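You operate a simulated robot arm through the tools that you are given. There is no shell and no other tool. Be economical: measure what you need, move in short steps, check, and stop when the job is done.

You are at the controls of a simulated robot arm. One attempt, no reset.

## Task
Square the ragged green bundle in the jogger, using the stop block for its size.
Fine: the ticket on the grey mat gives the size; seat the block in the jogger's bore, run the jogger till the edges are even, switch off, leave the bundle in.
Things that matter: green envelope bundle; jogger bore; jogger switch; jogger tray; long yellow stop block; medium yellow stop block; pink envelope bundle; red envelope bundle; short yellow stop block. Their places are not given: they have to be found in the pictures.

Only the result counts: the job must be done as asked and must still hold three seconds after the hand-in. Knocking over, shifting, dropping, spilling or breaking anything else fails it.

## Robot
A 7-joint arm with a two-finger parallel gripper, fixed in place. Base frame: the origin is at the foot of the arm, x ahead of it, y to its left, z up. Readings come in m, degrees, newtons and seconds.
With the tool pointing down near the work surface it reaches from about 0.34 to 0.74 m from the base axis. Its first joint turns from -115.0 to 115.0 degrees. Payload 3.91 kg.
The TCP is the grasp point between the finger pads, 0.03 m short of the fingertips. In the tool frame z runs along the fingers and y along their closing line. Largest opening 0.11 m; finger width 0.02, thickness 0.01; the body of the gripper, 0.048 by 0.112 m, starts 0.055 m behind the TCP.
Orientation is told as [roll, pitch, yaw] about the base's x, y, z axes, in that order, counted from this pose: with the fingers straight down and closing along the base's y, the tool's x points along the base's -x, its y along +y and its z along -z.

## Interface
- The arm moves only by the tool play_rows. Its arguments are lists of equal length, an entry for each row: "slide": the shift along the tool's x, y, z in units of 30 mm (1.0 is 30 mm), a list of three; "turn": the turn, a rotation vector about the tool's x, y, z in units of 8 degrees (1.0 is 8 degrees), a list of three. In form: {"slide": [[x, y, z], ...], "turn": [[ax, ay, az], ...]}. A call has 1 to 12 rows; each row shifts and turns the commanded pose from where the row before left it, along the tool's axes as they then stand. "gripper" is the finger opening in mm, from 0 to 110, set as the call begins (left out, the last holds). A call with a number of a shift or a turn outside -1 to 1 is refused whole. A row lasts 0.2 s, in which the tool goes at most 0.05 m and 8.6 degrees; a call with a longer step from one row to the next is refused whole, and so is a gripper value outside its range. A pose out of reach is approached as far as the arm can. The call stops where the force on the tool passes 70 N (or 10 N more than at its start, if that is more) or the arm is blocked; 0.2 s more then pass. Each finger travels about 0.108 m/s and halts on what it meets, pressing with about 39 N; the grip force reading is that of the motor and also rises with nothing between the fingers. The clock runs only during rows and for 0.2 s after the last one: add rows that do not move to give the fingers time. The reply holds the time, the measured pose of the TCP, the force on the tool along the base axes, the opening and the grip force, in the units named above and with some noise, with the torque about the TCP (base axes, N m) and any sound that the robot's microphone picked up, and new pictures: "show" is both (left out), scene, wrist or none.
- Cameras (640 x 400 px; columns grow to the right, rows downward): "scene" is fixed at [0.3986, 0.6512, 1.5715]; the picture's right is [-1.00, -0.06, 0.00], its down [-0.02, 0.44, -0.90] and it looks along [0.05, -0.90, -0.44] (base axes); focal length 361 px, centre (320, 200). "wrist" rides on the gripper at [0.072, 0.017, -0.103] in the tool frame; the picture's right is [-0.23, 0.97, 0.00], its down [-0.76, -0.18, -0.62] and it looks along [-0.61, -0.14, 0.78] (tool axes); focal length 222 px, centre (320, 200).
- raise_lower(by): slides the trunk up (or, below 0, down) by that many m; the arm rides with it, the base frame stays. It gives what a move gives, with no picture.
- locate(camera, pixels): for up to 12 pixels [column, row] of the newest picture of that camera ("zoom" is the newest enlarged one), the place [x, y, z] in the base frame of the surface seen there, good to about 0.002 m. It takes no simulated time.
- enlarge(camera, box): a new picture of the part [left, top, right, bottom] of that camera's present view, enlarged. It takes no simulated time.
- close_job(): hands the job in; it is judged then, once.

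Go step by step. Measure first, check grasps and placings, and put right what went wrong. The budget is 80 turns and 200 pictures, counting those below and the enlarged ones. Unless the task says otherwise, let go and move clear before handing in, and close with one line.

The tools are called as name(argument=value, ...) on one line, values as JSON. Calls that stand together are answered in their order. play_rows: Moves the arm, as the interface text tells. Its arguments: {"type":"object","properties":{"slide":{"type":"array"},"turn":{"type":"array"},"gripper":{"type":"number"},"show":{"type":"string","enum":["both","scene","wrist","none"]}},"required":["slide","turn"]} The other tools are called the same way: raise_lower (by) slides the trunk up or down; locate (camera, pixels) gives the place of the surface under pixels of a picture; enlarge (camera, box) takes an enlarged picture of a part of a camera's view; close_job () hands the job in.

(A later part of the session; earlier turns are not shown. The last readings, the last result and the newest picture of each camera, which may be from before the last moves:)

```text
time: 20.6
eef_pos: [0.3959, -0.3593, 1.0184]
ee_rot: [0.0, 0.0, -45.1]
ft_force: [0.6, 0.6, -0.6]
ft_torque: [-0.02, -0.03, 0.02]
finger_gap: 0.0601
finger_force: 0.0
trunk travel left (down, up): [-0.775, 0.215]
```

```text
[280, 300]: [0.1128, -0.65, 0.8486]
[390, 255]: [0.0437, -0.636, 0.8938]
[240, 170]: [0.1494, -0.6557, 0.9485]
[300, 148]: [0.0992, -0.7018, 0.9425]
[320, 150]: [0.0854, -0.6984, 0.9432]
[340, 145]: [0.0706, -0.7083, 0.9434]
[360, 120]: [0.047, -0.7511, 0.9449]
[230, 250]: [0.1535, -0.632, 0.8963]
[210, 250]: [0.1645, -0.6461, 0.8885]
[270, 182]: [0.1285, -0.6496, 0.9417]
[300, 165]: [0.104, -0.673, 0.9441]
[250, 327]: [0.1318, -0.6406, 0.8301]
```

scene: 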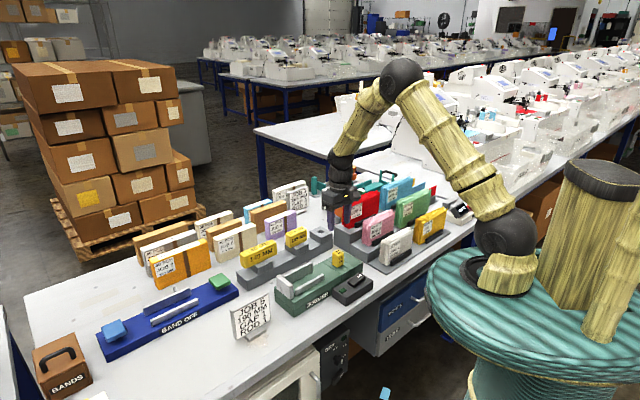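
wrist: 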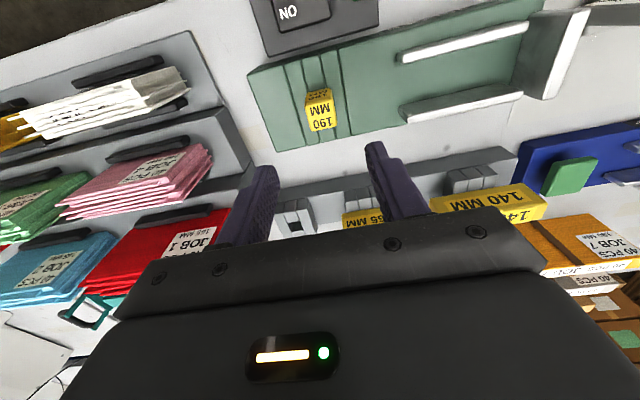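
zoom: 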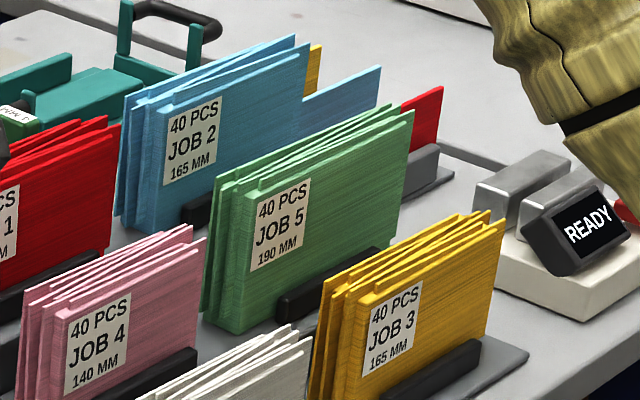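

The green bundle spans s≈-0.345 to -0.545, is centred at t≈-0.562 and runs z 0.829–0.945. I'll rotate back to yaw +45° and fly above it for a closer look.

play_rows(slide=[[0, 0, -0.2], [0, 0, -0.2], [0, 0, -0.2], [0, 0, -0.2], [0, 0, -0.2], [0, 0, -0.2], [0, 0, -0.2], [0, 0, -0.2], [0, 0, -0.2], [0, 0, 0], [0, 0, 0], [0, 0, 0]], turn=[[0, 0, -0.9375], [0, 0, -0.9375], [0, 0, -0.9375], [0, 0, -0.9375], [0, 0, -0.9375], [0, 0, -0.9375], [0, 0, -0.9375], [0, 0, -0.9375], [0, 0, -0.9375], [0, 0, -0.9375], [0, 0, -0.9375], [0, 0, -0.9375]], show="none")

play_rows(slide=[[1, -0.08, 0], [1, -0.08, 0], [1, -0.08, 0], [1, -0.08, 0], [1, -0.08, 0], [1, -0.08, 0], [1, -0.08, 0], [1, -0.08, 0], [1, -0.08, 0], [1, -0.08, 0], [0, 0, 0]], turn=[[0, 0, 0], [0, 0, 0], [0, 0, 0], [0, 0, 0], [0, 0, 0], [0, 0, 0], [0, 0, 0], [0, 0, 0], [0, 0, 0], [0, 0, 0], [0, 0, 0]], show="scene")

```text
time: 23.2
eef_pos: [0.3953, -0.3577, 1.0707]
ee_rot: [0.0, 0.1, 44.9]
ft_force: [0.1, 0.2, 0.1]
ft_torque: [0.01, 0.0, 0.01]
finger_gap: 0.0599
finger_force: 0.1
trunk travel left (down, up): [-0.775, 0.215]
```

```text
time: 25.6
eef_pos: [0.2015, -0.5852, 1.0755]
ee_rot: [0.0, -0.1, 45.0]
ft_force: [0.5, -0.2, -0.2]
ft_torque: [-0.03, 0.03, -0.04]
finger_gap: 0.0599
finger_force: 0.2
trunk travel left (down, up): [-0.775, 0.215]
```

scene: 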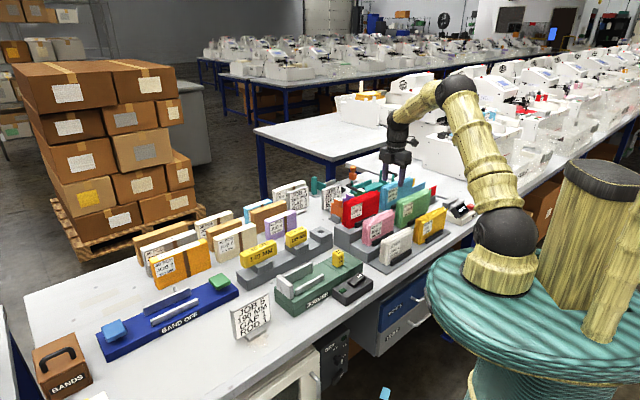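

play_rows(slide=[[0.967, -0.03, 0], [0.967, -0.03, 0], [0.967, -0.03, 0], [0.967, -0.03, 0], [0.967, -0.03, 0], [0.967, -0.03, 0], [0, 0, 0], [0, 0, 0]], turn=[[0, 0, 0], [0, 0, 0], [0, 0, 0], [0, 0, 0], [0, 0, 0], [0, 0, 0], [0, 0, 0], [0, 0, 0]])

enlarge(camera="scene", box=[370, 140, 450, 240])

enlarge(camera="wrist", box=[200, 60, 440, 240])

```text
time: 27.4
eef_pos: [0.0852, -0.6943, 1.0744]
ee_rot: [0.0, 0.1, 44.9]
ft_force: [-0.8, 0.5, -0.9]
ft_torque: [-0.02, 0.0, 0.04]
finger_gap: 0.0599
finger_force: 0.1
out of reach, approached as far as the arm can: row 6
trunk travel left (down, up): [-0.775, 0.215]
```

scene: 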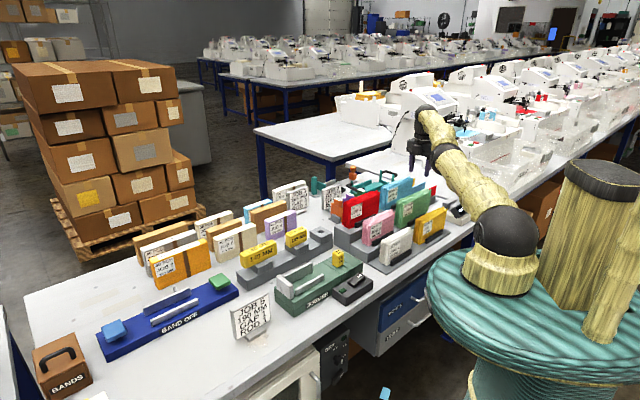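
wrist: 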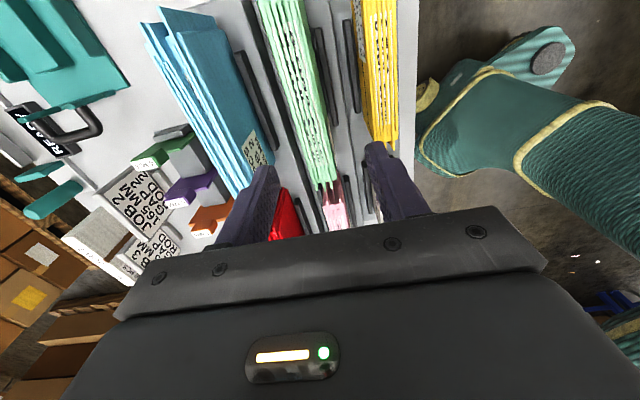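

```text
4.00 times, centred on (410, 190) of scene
```

zoom: 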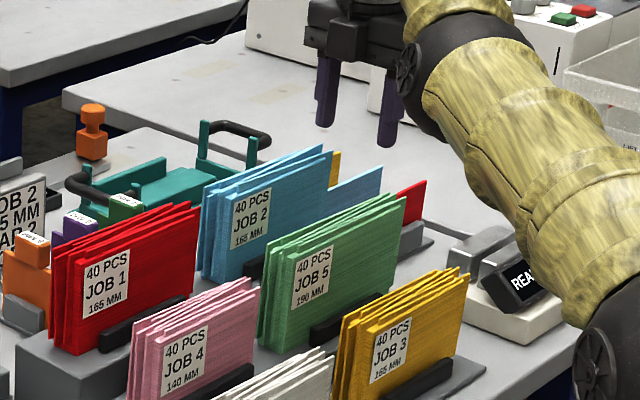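

```text
2.22 times, centred on (320, 150) of wrist
```

zoom: 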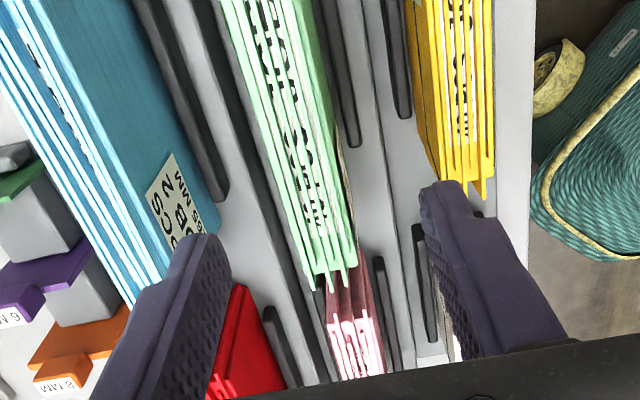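

The arm is at its reach limit at this height, so I'll come down and use the trunk for lifting. First I'll measure the green top edges and neighbours in this zoom.

locate(camera="zoom", pixels=[[318, 260], [350, 255], [325, 275], [345, 270], [243, 80], [318, 80], [270, 140], [322, 140], [222, 150], [350, 140], [175, 200], [440, 130]])

locate(camera="zoom", pixels=[[210, 120], [130, 20], [195, 195], [330, 290], [268, 160], [258, 130], [285, 200], [335, 200], [355, 140], [390, 100], [215, 190], [420, 50]])

```text
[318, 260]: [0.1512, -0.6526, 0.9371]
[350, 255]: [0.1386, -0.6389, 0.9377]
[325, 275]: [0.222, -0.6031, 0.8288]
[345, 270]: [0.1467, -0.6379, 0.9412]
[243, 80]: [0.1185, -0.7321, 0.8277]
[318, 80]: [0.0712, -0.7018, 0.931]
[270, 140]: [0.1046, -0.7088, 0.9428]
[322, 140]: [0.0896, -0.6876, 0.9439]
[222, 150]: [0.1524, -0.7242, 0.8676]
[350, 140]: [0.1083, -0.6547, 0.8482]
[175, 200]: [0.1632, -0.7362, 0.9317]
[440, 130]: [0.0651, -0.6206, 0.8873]
```

```text
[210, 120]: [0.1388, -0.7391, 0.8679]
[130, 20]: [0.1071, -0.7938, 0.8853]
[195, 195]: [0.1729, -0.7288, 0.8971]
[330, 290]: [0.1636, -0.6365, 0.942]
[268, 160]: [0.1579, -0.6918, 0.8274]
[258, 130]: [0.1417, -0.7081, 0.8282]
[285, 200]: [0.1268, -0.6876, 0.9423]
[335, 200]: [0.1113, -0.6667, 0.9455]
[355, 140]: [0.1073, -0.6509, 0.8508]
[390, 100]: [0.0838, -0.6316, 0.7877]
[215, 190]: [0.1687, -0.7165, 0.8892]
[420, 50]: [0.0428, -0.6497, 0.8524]
```

enlarge(camera="scene", box=[416, 182, 440, 212])

locate(camera="zoom", pixels=[[175, 100], [250, 125], [300, 125], [355, 95], [365, 130], [360, 200], [340, 300], [345, 250], [320, 80], [280, 60], [300, 85], [250, 100]])

enlarge(camera="scene", box=[390, 195, 420, 232])

```text
13.33 times, centred on (428, 197) of scene
```

zoom: 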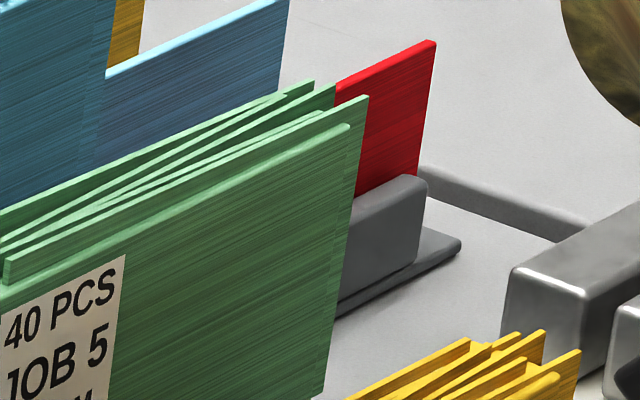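

```text
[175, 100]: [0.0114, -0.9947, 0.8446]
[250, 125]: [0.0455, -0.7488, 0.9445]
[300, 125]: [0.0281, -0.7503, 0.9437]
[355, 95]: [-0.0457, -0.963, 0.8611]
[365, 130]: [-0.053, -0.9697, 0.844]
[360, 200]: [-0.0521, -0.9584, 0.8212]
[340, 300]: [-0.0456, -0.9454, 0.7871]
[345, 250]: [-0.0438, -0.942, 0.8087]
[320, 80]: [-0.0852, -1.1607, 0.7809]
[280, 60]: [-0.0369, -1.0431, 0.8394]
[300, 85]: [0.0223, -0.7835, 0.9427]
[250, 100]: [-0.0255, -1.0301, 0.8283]
```

```text
10.81 times, centred on (405, 214) of scene
```

zoom: 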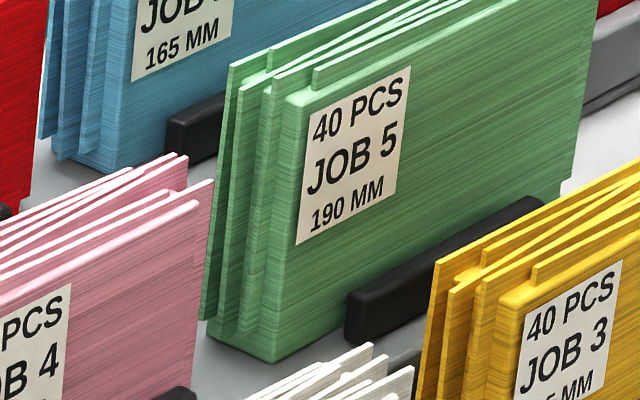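

locate(camera="zoom", pixels=[[272, 355], [215, 335], [285, 105], [305, 90], [312, 80], [245, 92], [268, 85], [232, 68], [206, 315], [270, 58], [250, 340], [225, 250]])

enlarge(camera="scene", box=[416, 182, 440, 212])

locate(camera="zoom", pixels=[[345, 128], [362, 102], [355, 130], [350, 180], [322, 350], [315, 390], [330, 90], [310, 87], [318, 115], [340, 220], [336, 200], [310, 380]])

```text
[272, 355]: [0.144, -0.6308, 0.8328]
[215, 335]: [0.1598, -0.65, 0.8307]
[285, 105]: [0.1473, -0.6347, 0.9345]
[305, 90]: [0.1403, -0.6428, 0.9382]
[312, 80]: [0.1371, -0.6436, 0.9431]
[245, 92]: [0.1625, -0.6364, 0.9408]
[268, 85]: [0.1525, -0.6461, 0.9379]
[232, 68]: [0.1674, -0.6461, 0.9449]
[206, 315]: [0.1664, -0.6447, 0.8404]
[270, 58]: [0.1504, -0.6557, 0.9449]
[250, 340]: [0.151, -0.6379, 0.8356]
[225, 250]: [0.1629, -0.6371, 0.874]
```

```text
13.33 times, centred on (428, 197) of scene
```

zoom: 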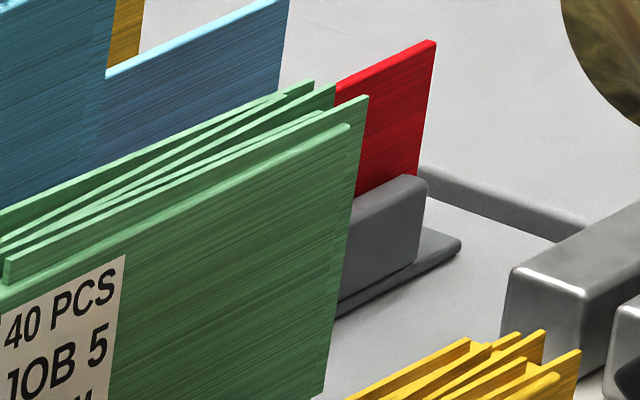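

```text
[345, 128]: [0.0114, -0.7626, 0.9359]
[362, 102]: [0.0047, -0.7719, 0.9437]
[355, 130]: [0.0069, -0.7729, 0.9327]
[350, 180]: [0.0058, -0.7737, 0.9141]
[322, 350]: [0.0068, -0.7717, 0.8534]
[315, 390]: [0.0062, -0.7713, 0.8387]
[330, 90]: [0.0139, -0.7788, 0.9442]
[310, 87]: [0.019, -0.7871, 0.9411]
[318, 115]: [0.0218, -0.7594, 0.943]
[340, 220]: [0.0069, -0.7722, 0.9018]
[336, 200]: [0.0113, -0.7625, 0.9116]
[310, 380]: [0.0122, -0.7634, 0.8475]
```

The green core is 0.19 long (s from -0.343 to -0.532), with leaves sticking out up to 9 mm. I'll lower partway and re-read the pose before gripping.

play_rows(slide=[[0, 0, 0.7], [0, 0, 0.7], [0, 0, 0.7], [0, 0, 0], [0, 0, 0]], turn=[[0, 0, 0], [0, 0, 0], [0, 0, 0], [0, 0, 0], [0, 0, 0]], show="wrist")

```text
time: 28.6
eef_pos: [0.0888, -0.6995, 1.0062]
ee_rot: [0.0, -0.1, 44.9]
ft_force: [0.4, -0.1, 0.4]
ft_torque: [-0.02, -0.04, -0.01]
finger_gap: 0.0601
finger_force: 0.0
out of reach, approached as far as the arm can: row 2
trunk travel left (down, up): [-0.775, 0.215]
```

wrist: 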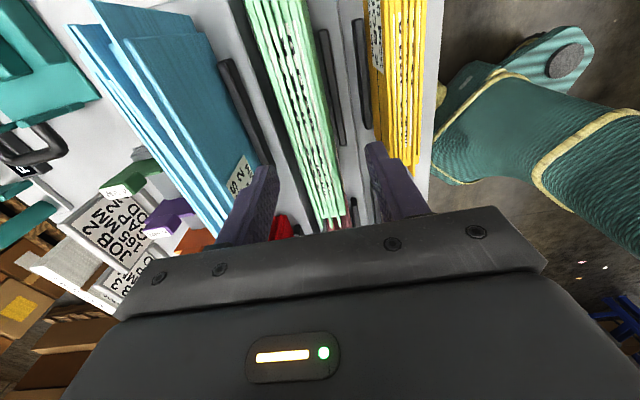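

The TCP is at s=-0.432, t=-0.557. I'll shift -5 mm in t and lower further.

play_rows(slide=[[0, 0, 0.5], [0, -0.18, 0], [0, 0, 0.5], [0, 0, 0], [0, 0, 0]], turn=[[0, 0, 0], [0, 0, 0], [0, 0, 0], [0, 0, 0], [0, 0, 0]])

enlarge(camera="scene", box=[370, 140, 450, 240])

enlarge(camera="wrist", box=[200, 60, 440, 240])

```text
time: 29.8
eef_pos: [0.0911, -0.7009, 0.9772]
ee_rot: [0.1, 0.0, 44.8]
ft_force: [-0.1, -0.4, 0.0]
ft_torque: [-0.01, -0.03, 0.02]
finger_gap: 0.0601
finger_force: 0.1
out of reach, approached as far as the arm can: row 3
trunk travel left (down, up): [-0.775, 0.215]
```

scene: 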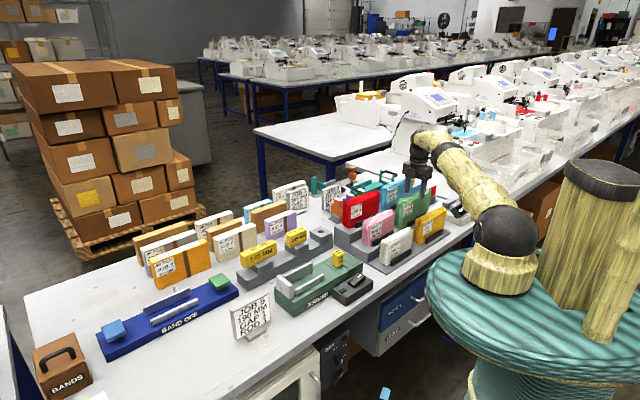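
wrist: 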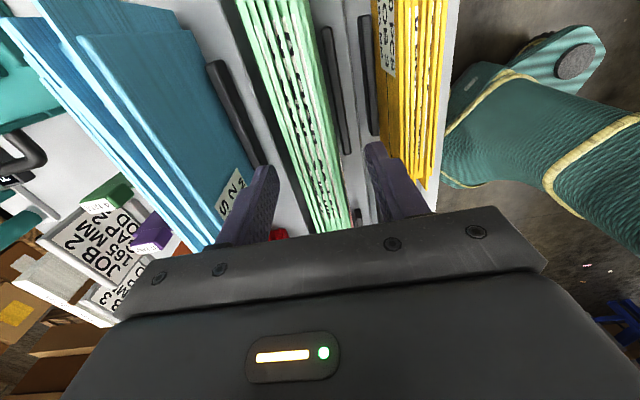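

```text
4.00 times, centred on (410, 190) of scene
```

zoom: 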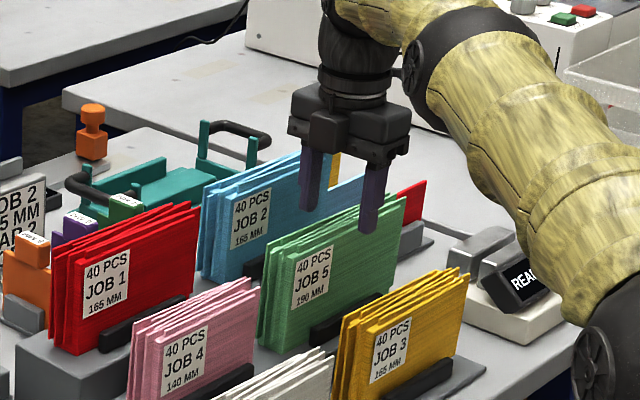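

```text
2.22 times, centred on (320, 150) of wrist
```

zoom: 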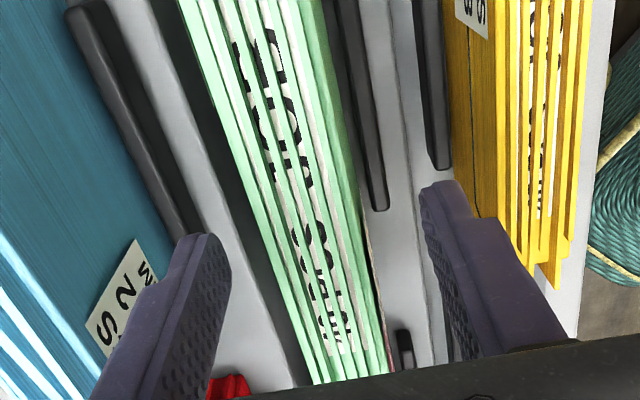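

The reach limit holds the arm near r≈0.707. Gripping 10 mm off the bundle's middle is fine, so I'll make a fine shift and descend with the trunk.

play_rows(slide=[[-0.12, -0.09, 0], [0, 0, 0]], turn=[[0, 0, 0], [0, 0, 0]], show="none")

raise_lower(by=-0.03)

play_rows(slide=[[0, 0, 0]], turn=[[0, 0, 0]])

enlarge(camera="wrist", box=[200, 60, 440, 240])

```text
time: 30.4
eef_pos: [0.0939, -0.7007, 0.9772]
ee_rot: [0.0, 0.0, 44.8]
ft_force: [0.0, -0.3, 0.1]
ft_torque: [-0.01, 0.02, -0.01]
finger_gap: 0.0601
finger_force: 0.1
trunk travel left (down, up): [-0.775, 0.215]
```

```text
time: 31.1
eef_pos: [0.0945, -0.7004, 0.9471]
ee_rot: [0.0, 0.1, 44.8]
ft_force: [1.3, 0.1, 0.0]
ft_torque: [0.0, 0.03, 0.01]
finger_gap: 0.06
finger_force: 0.1
trunk travel left (down, up): [-0.745, 0.245]
```

```text
time: 31.6
eef_pos: [0.0942, -0.6995, 0.9461]
ee_rot: [0.0, 0.0, 44.9]
ft_force: [-0.1, 0.2, 0.0]
ft_torque: [-0.02, 0.01, 0.01]
finger_gap: 0.0602
finger_force: 0.1
trunk travel left (down, up): [-0.745, 0.245]
```

scene: 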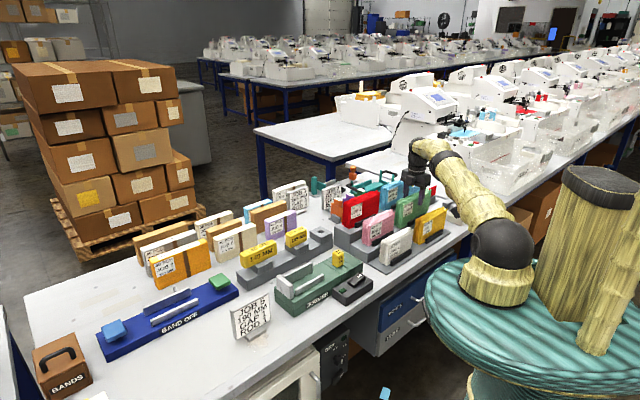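
wrist: 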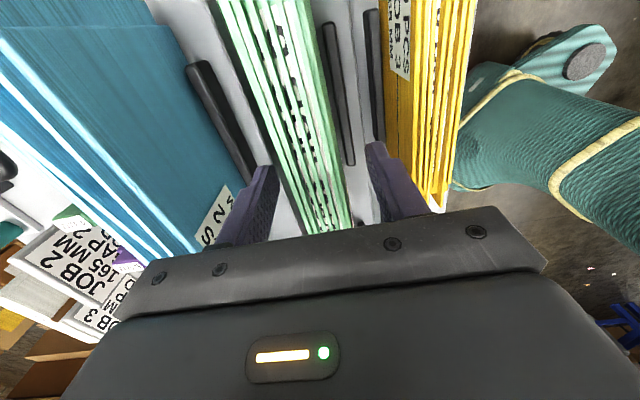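

```text
2.22 times, centred on (320, 150) of wrist
```

zoom: 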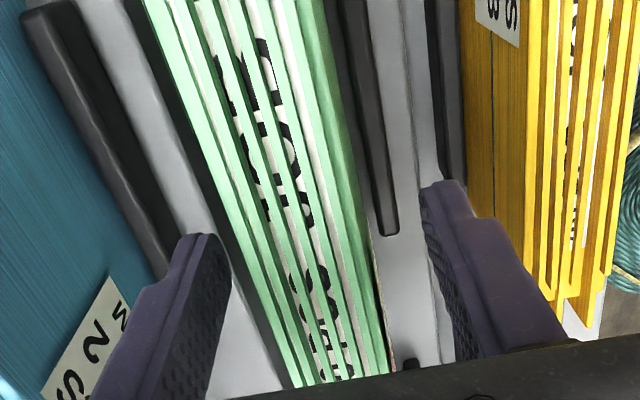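

The fingers straddle the green well (s=-0.428, t=-0.561). Before going lower I'll check the clearance of the yellow and blue bundles from the gripper body.

locate(camera="zoom", pixels=[[466, 60], [490, 180], [530, 240], [550, 300], [575, 315], [500, 40], [60, 300], [10, 300], [110, 250], [50, 180]])

enlarge(camera="scene", box=[380, 140, 460, 250])

```text
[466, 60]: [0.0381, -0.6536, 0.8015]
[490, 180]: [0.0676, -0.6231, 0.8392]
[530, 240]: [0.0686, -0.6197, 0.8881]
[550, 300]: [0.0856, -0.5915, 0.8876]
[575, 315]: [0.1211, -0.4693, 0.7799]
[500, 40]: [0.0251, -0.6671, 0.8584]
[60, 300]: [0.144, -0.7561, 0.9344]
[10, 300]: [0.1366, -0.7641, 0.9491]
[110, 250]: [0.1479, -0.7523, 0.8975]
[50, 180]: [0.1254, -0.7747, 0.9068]
```

```text
3.64 times, centred on (420, 195) of scene
```

zoom: 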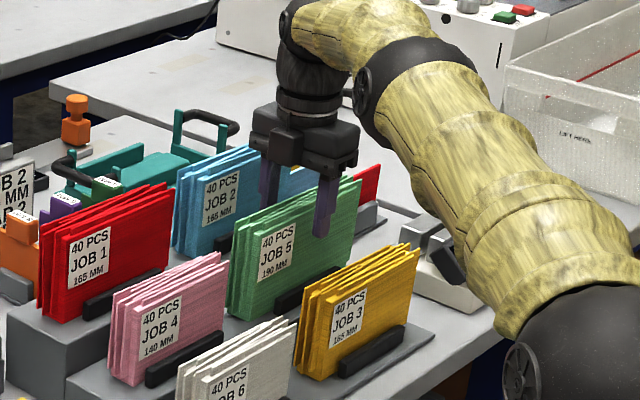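

Yellow tops out at z 0.888 and blue's face is at t=-0.636, so both are clear. I'll lower 40 mm and close.

raise_lower(by=-0.04)

play_rows(slide=[[0, 0, 0], [0, 0, 0], [0, 0, 0], [0, 0, 0]], turn=[[0, 0, 0], [0, 0, 0], [0, 0, 0], [0, 0, 0]], gripper=10)

enlarge(camera="scene", box=[380, 140, 460, 250])

```text
time: 32.4
eef_pos: [0.0937, -0.6998, 0.9068]
ee_rot: [0.0, 0.0, 44.9]
ft_force: [-0.4, -0.3, 0.3]
ft_torque: [-0.02, -0.01, 0.0]
finger_gap: 0.0598
finger_force: 0.0
trunk travel left (down, up): [-0.705, 0.285]
```

```text
time: 33.4
eef_pos: [0.0938, -0.7011, 0.907]
ee_rot: [0.0, 0.0, 44.8]
ft_force: [0.3, -0.3, 2.4]
ft_torque: [0.01, -0.14, -0.02]
finger_gap: 0.0316
finger_force: 39.0
trunk travel left (down, up): [-0.705, 0.285]
```

scene: 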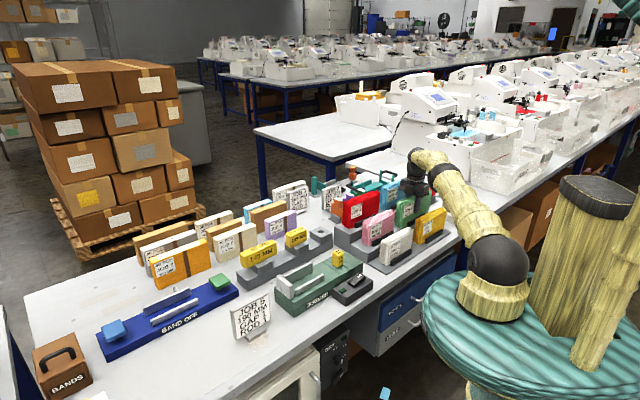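
wrist: 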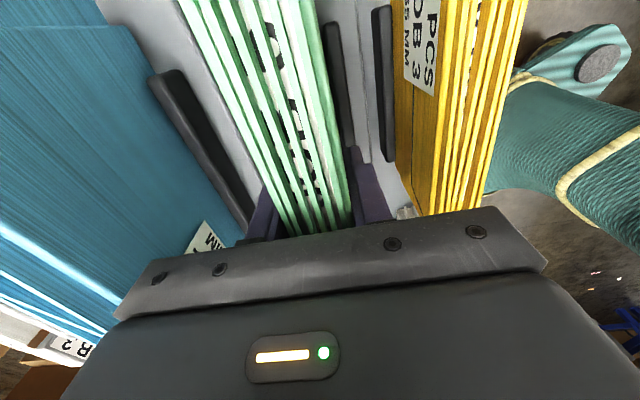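

```text
3.64 times, centred on (420, 195) of scene
```

zoom: 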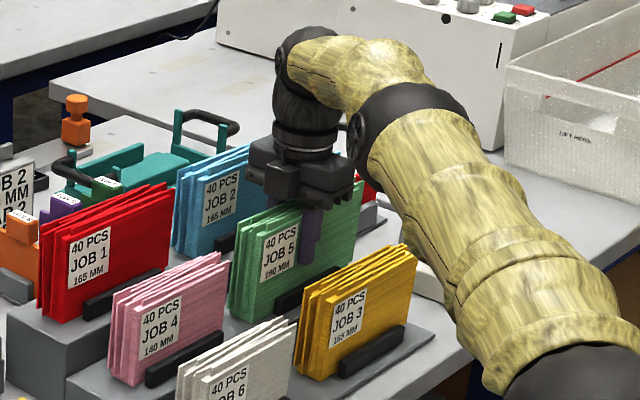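

The bundle is gripped at a 31.6 mm gap. I'll lift it straight up with the trunk in two steps.

raise_lower(by=0.04)

raise_lower(by=0.13)

play_rows(slide=[[0, 0, 0]], turn=[[0, 0, 0]])

enlarge(camera="scene", box=[360, 120, 460, 240])

```text
time: 34.2
eef_pos: [0.0934, -0.6996, 0.9461]
ee_rot: [0.0, 0.0, 44.8]
ft_force: [-0.2, -0.6, -2.6]
ft_torque: [0.01, -0.02, 0.03]
finger_gap: 0.0317
finger_force: 38.8
trunk travel left (down, up): [-0.745, 0.245]
```

```text
time: 35.8
eef_pos: [0.0942, -0.7011, 1.0759]
ee_rot: [0.0, 0.0, 44.9]
ft_force: [0.2, 0.4, -2.0]
ft_torque: [0.05, 0.0, -0.01]
finger_gap: 0.0317
finger_force: 39.6
trunk travel left (down, up): [-0.875, 0.115]
```

```text
time: 36.2
eef_pos: [0.0942, -0.7003, 1.077]
ee_rot: [0.1, 0.1, 44.9]
ft_force: [-0.1, -0.5, -2.7]
ft_torque: [0.01, -0.04, -0.05]
finger_gap: 0.0318
finger_force: 39.0
trunk travel left (down, up): [-0.875, 0.115]
```

scene: 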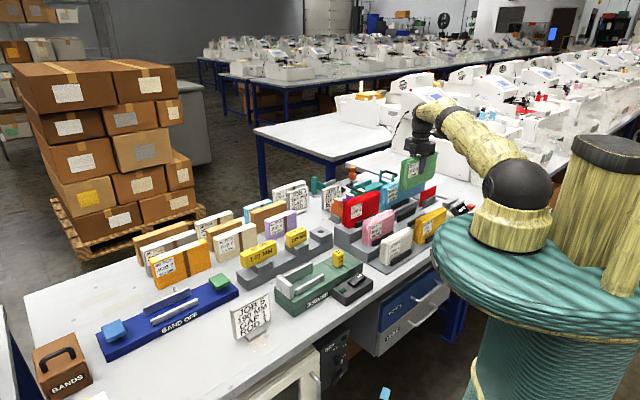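
wrist: 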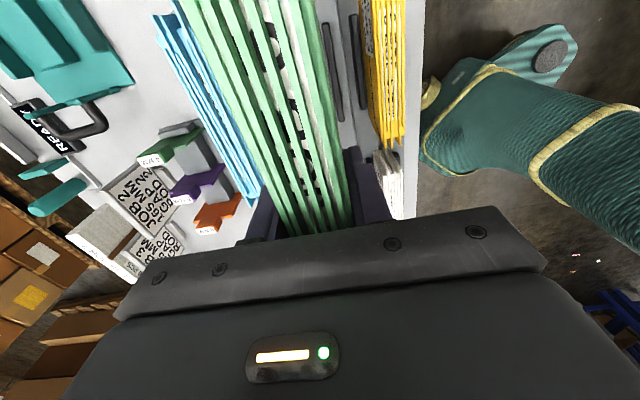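

```text
3.33 times, centred on (410, 180) of scene
```

zoom: 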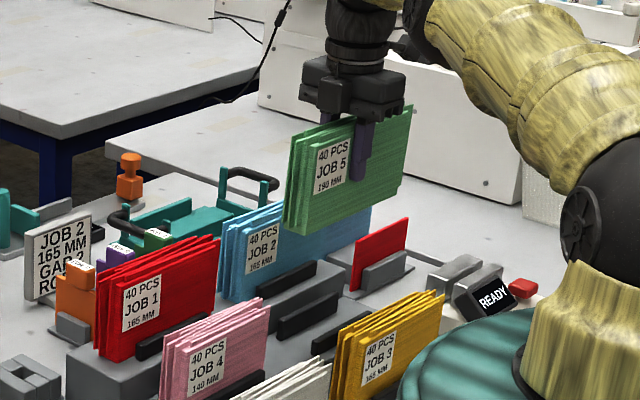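

Lifted cleanly, with the bottom at about z 1.0. I'll carry it +0.579 m along u and +0.03 m along v to above the tray.

play_rows(slide=[[-0.965, 0.05, 0], [-0.965, 0.05, 0], [-0.965, 0.05, 0], [-0.965, 0.05, 0], [-0.965, 0.05, 0], [-0.965, 0.05, 0], [-0.965, 0.05, 0], [-0.965, 0.05, 0], [-0.965, 0.05, 0], [-0.965, 0.05, 0], [0, 0, 0]], turn=[[0, 0, 0], [0, 0, 0], [0, 0, 0], [0, 0, 0], [0, 0, 0], [0, 0, 0], [0, 0, 0], [0, 0, 0], [0, 0, 0], [0, 0, 0], [0, 0, 0]], show="none")

play_rows(slide=[[-0.965, 0.05, 0], [-0.965, 0.05, 0], [-0.965, 0.05, 0], [-0.965, 0.05, 0], [-0.965, 0.05, 0], [-0.965, 0.05, 0], [-0.965, 0.05, 0], [-0.965, 0.05, 0], [-0.965, 0.05, 0], [-0.965, 0.05, 0], [0, 0, 0], [0, 0, 0]], turn=[[0, 0, 0], [0, 0, 0], [0, 0, 0], [0, 0, 0], [0, 0, 0], [0, 0, 0], [0, 0, 0], [0, 0, 0], [0, 0, 0], [0, 0, 0], [0, 0, 0], [0, 0, 0]])

enlarge(camera="scene", box=[260, 190, 380, 310])

```text
time: 38.6
eef_pos: [0.2882, -0.4858, 1.0769]
ee_rot: [0.1, 0.0, 44.9]
ft_force: [0.3, 0.5, -1.8]
ft_torque: [0.05, -0.05, 0.01]
finger_gap: 0.0321
finger_force: 39.2
trunk travel left (down, up): [-0.875, 0.115]
```

```text
time: 41.2
eef_pos: [0.4846, -0.271, 1.0734]
ee_rot: [0.0, 0.1, 44.9]
ft_force: [0.4, 0.1, -2.1]
ft_torque: [0.01, -0.01, 0.0]
finger_gap: 0.032
finger_force: 38.9
trunk travel left (down, up): [-0.875, 0.115]
```

scene: 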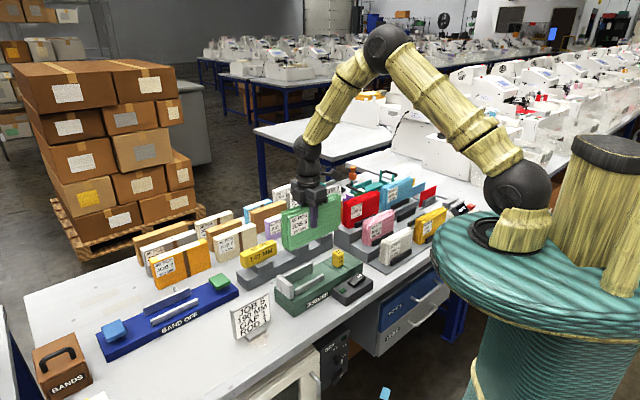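
wrist: 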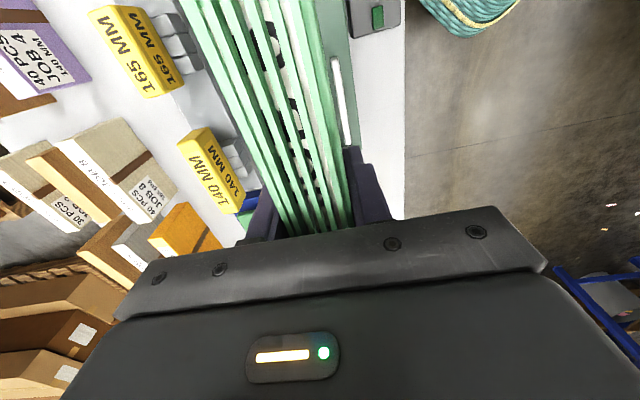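

```text
3.33 times, centred on (320, 250) of scene
```

zoom: 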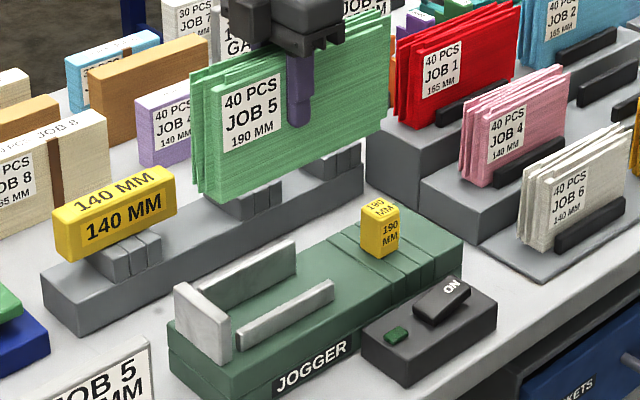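

It is above the tray (s=0.151, t=-0.534). I'll measure the bundle's ends directly before lowering.

enlarge(camera="scene", box=[272, 190, 384, 260])

locate(camera="zoom", pixels=[[120, 332], [95, 250], [75, 300], [68, 290], [110, 180], [370, 165], [376, 80], [382, 150], [250, 200], [378, 50], [60, 130], [90, 328]])

```text
5.71 times, centred on (328, 225) of scene
```

zoom: 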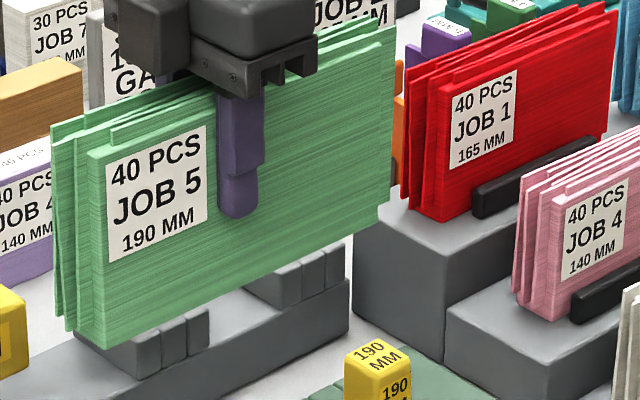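

```text
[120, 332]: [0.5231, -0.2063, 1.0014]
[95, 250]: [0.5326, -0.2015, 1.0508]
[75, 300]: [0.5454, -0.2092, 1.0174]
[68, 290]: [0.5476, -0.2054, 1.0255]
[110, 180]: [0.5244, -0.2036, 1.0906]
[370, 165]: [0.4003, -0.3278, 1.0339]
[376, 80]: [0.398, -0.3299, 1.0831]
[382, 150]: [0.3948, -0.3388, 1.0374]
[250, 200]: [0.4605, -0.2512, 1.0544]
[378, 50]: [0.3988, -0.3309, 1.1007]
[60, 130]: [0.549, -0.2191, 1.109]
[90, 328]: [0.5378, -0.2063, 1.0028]
```

The bundle spans s≈0.040–0.242 against a gap of 0.041–0.240, so it is centred with the leaves just touching. I'll lower 100 mm by trunk, then go gently with the arm.

raise_lower(by=-0.095)

play_rows(slide=[[0, 0, 0]], turn=[[0, 0, 0]])

enlarge(camera="scene", box=[262, 220, 374, 310])

```text
time: 42.5
eef_pos: [0.4832, -0.2701, 0.9782]
ee_rot: [-0.1, 0.0, 44.8]
ft_force: [0.8, 0.1, -2.3]
ft_torque: [0.0, 0.0, 0.0]
finger_gap: 0.0317
finger_force: 39.1
trunk travel left (down, up): [-0.78, 0.21]
```

```text
time: 42.9
eef_pos: [0.483, -0.2695, 0.9785]
ee_rot: [0.1, 0.0, 44.9]
ft_force: [0.5, 0.4, -1.8]
ft_torque: [0.01, -0.06, -0.01]
finger_gap: 0.0316
finger_force: 38.7
trunk travel left (down, up): [-0.78, 0.21]
```

scene: 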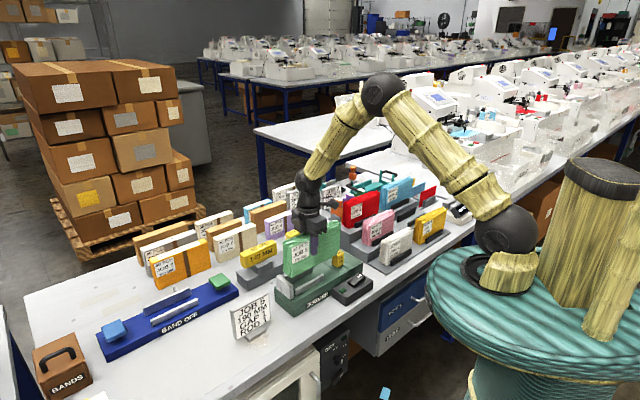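
wrist: 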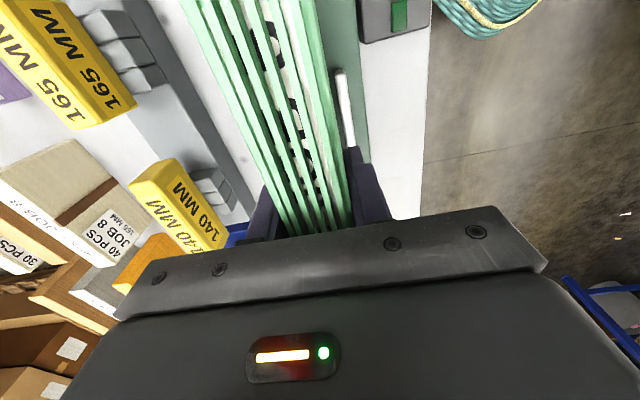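

```text
4.44 times, centred on (318, 265) of scene
```

zoom: 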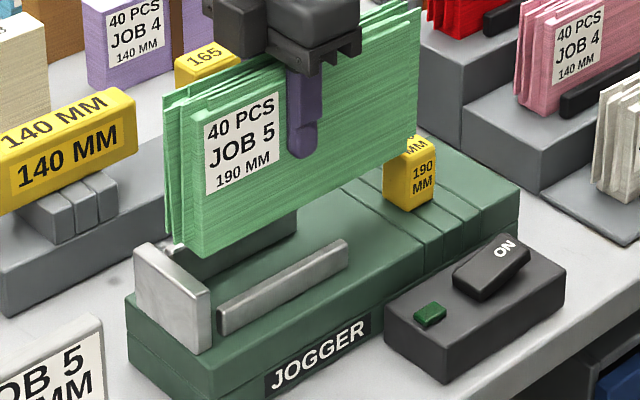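

The bundle is just above the tray and lined up. I'll lower in small arm steps while watching force.

play_rows(slide=[[0, 0, 0.2], [0, 0, 0.2], [0, 0, 0.2], [0, 0, 0.2], [0, 0, 0]], turn=[[0, 0, 0], [0, 0, 0], [0, 0, 0], [0, 0, 0], [0, 0, 0]], show="scene")

enlarge(camera="scene", box=[262, 220, 374, 310])

```text
time: 44.1
eef_pos: [0.4845, -0.2707, 0.9542]
ee_rot: [0.0, 0.0, 45.0]
ft_force: [0.3, -0.4, -2.4]
ft_torque: [0.03, 0.04, -0.02]
finger_gap: 0.0319
finger_force: 39.2
trunk travel left (down, up): [-0.78, 0.21]
```

scene: 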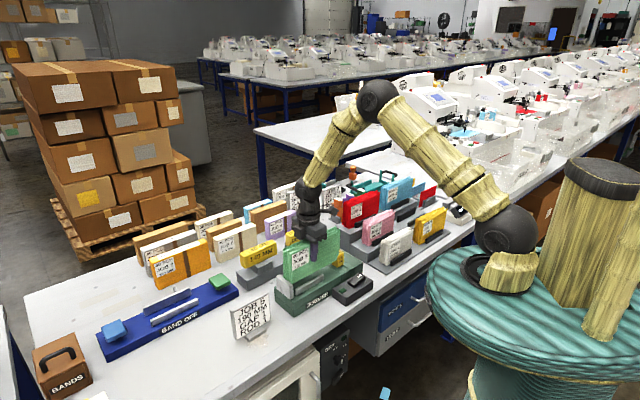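

```text
4.44 times, centred on (318, 265) of scene
```

zoom: 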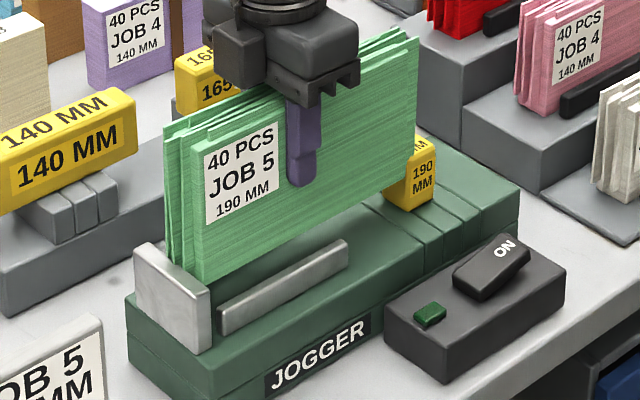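

It is below the fence top with no side force. Continuing down to the floor, with TCP z expected at about 0.917.

play_rows(slide=[[0, 0, 0.2], [0, 0, 0.2], [0, 0, 0.2], [0, 0, 0.2], [0, 0, 0.2], [0, 0, 0.1], [0, 0, 0]], turn=[[0, 0, 0], [0, 0, 0], [0, 0, 0], [0, 0, 0], [0, 0, 0], [0, 0, 0], [0, 0, 0]], show="scene")

enlarge(camera="scene", box=[262, 220, 374, 310])

```text
time: 45.7
eef_pos: [0.484, -0.2711, 0.9202]
ee_rot: [0.0, 0.0, 44.9]
ft_force: [0.4, 0.0, -2.3]
ft_torque: [0.04, -0.02, 0.02]
finger_gap: 0.0316
finger_force: 39.0
trunk travel left (down, up): [-0.78, 0.21]
```

scene: 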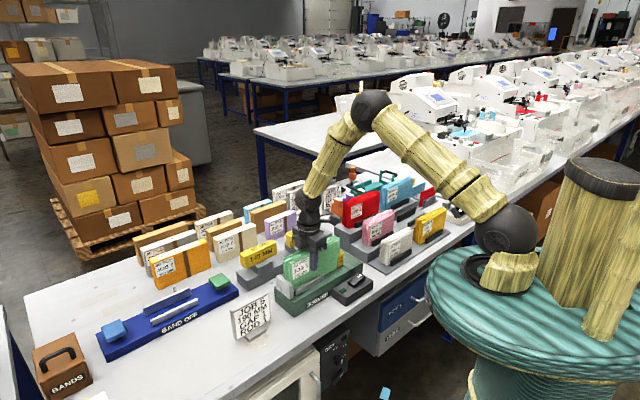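

```text
4.44 times, centred on (318, 265) of scene
```

zoom: 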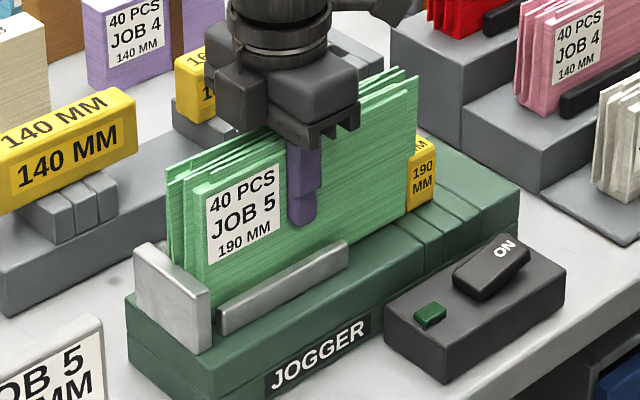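

play_rows(slide=[[0, 0, 0.05], [0, 0, 0.05], [0, 0, 0]], turn=[[0, 0, 0], [0, 0, 0], [0, 0, 0]], show="none")

```text
time: 46.5
eef_pos: [0.4836, -0.2724, 0.9181]
ee_rot: [-0.1, 0.0, 44.9]
ft_force: [-2.3, 0.1, 11.0]
ft_torque: [-0.37, 0.87, -0.01]
finger_gap: 0.0319
finger_force: 38.7
trunk travel left (down, up): [-0.78, 0.21]
```

The bundle touched the floor (11 N up at z 0.918). Releasing and rising by trunk.

play_rows(slide=[[0, 0, 0], [0, 0, 0], [0, 0, 0]], turn=[[0, 0, 0], [0, 0, 0], [0, 0, 0]], gripper=60)

enlarge(camera="scene", box=[262, 220, 374, 310])

```text
time: 47.3
eef_pos: [0.4846, -0.2704, 0.9174]
ee_rot: [0.1, 0.0, 44.9]
ft_force: [0.0, -1.2, 0.8]
ft_torque: [-0.03, 0.0, 0.01]
finger_gap: 0.0598
finger_force: 0.0
trunk travel left (down, up): [-0.78, 0.21]
```

scene: 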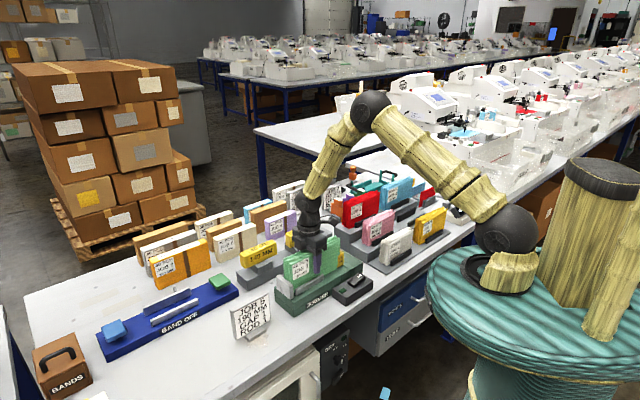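
wrist: 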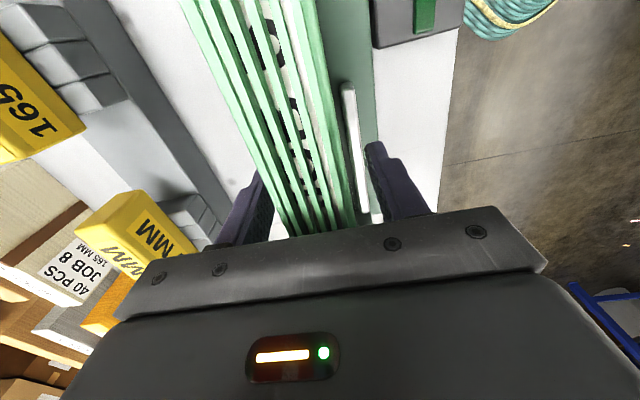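

```text
4.44 times, centred on (318, 265) of scene
```

zoom: 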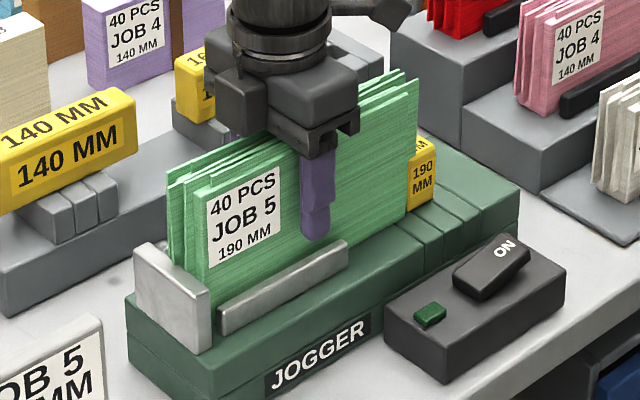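

The bundle stands freely in the tray. I'll rise straight up 125 mm and check it, then head for the switch.

play_rows(slide=[[0, 0, -0.4], [0, 0, -0.8], [0, 0, -1], [0, 0, -1], [0, 0, -1], [0, 0, 0]], turn=[[0, 0, 0], [0, 0, 0], [0, 0, 0], [0, 0, 0], [0, 0, 0], [0, 0, 0]], show="scene")

enlarge(camera="scene", box=[262, 220, 374, 310])

```text
time: 48.7
eef_pos: [0.4866, -0.2707, 1.0446]
ee_rot: [-0.1, 0.0, 44.9]
ft_force: [-1.2, 0.0, 0.3]
ft_torque: [0.01, -0.01, 0.03]
finger_gap: 0.0597
finger_force: 0.1
trunk travel left (down, up): [-0.78, 0.21]
```

scene: 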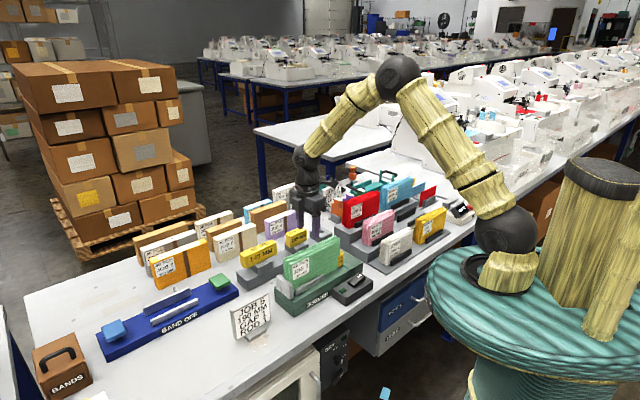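

```text
4.44 times, centred on (318, 265) of scene
```

zoom: 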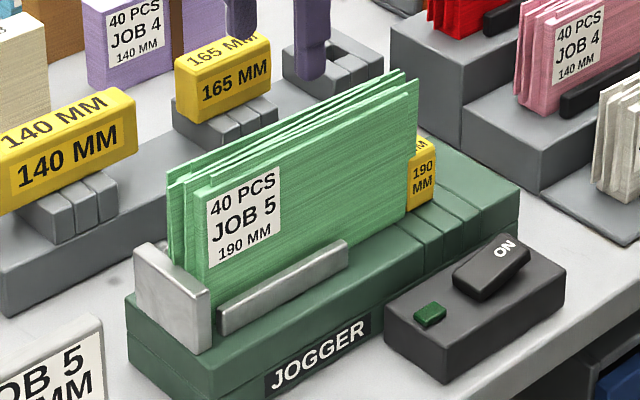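

The bundle is upright and ragged in the tray. I'll move over the ON end of the rocker (s≈0.010, t≈-0.4435) with the fingers closed.

play_rows(slide=[[0.952, 0.613, 0], [0.952, 0.613, 0], [0.952, 0.613, 0], [0.952, 0.613, 0], [0.952, 0.613, 0], [0, 0, 1], [0, 0, 1], [0, 0, 1], [0, 0, 1], [0, 0, 0.5], [0, 0, 0], [0, 0, 0]], turn=[[0, 0, 0], [0, 0, 0], [0, 0, 0], [0, 0, 0], [0, 0, 0], [0, 0, 0], [0, 0, 0], [0, 0, 0], [0, 0, 0], [0, 0, 0], [0, 0, 0], [0, 0, 0]], gripper=0)

enlarge(camera="scene", box=[302, 220, 394, 310])

```text
time: 51.3
eef_pos: [0.3159, -0.3072, 0.9098]
ee_rot: [-0.1, 0.1, 44.9]
ft_force: [-0.7, 0.6, -0.3]
ft_torque: [0.0, 0.02, 0.02]
finger_gap: 0.0
finger_force: 37.7
trunk travel left (down, up): [-0.78, 0.21]
```

scene: 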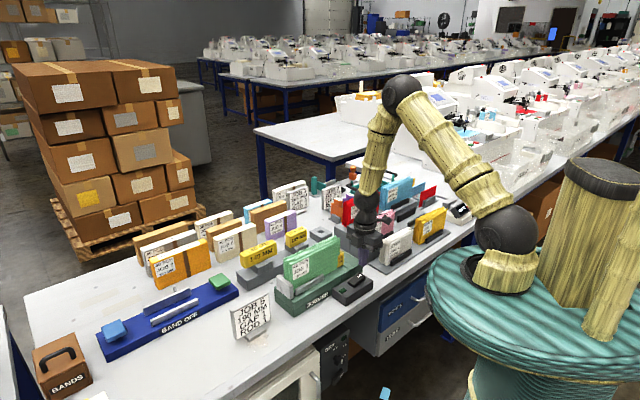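
wrist: 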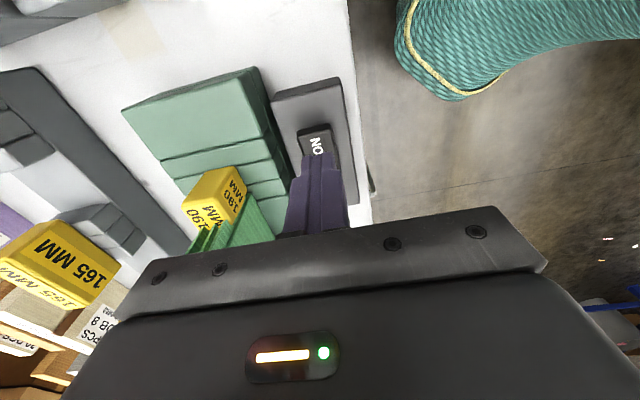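

```text
4.44 times, centred on (348, 265) of scene
```

zoom: 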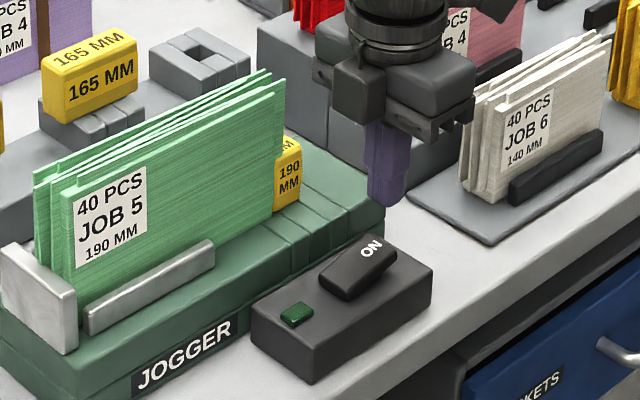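

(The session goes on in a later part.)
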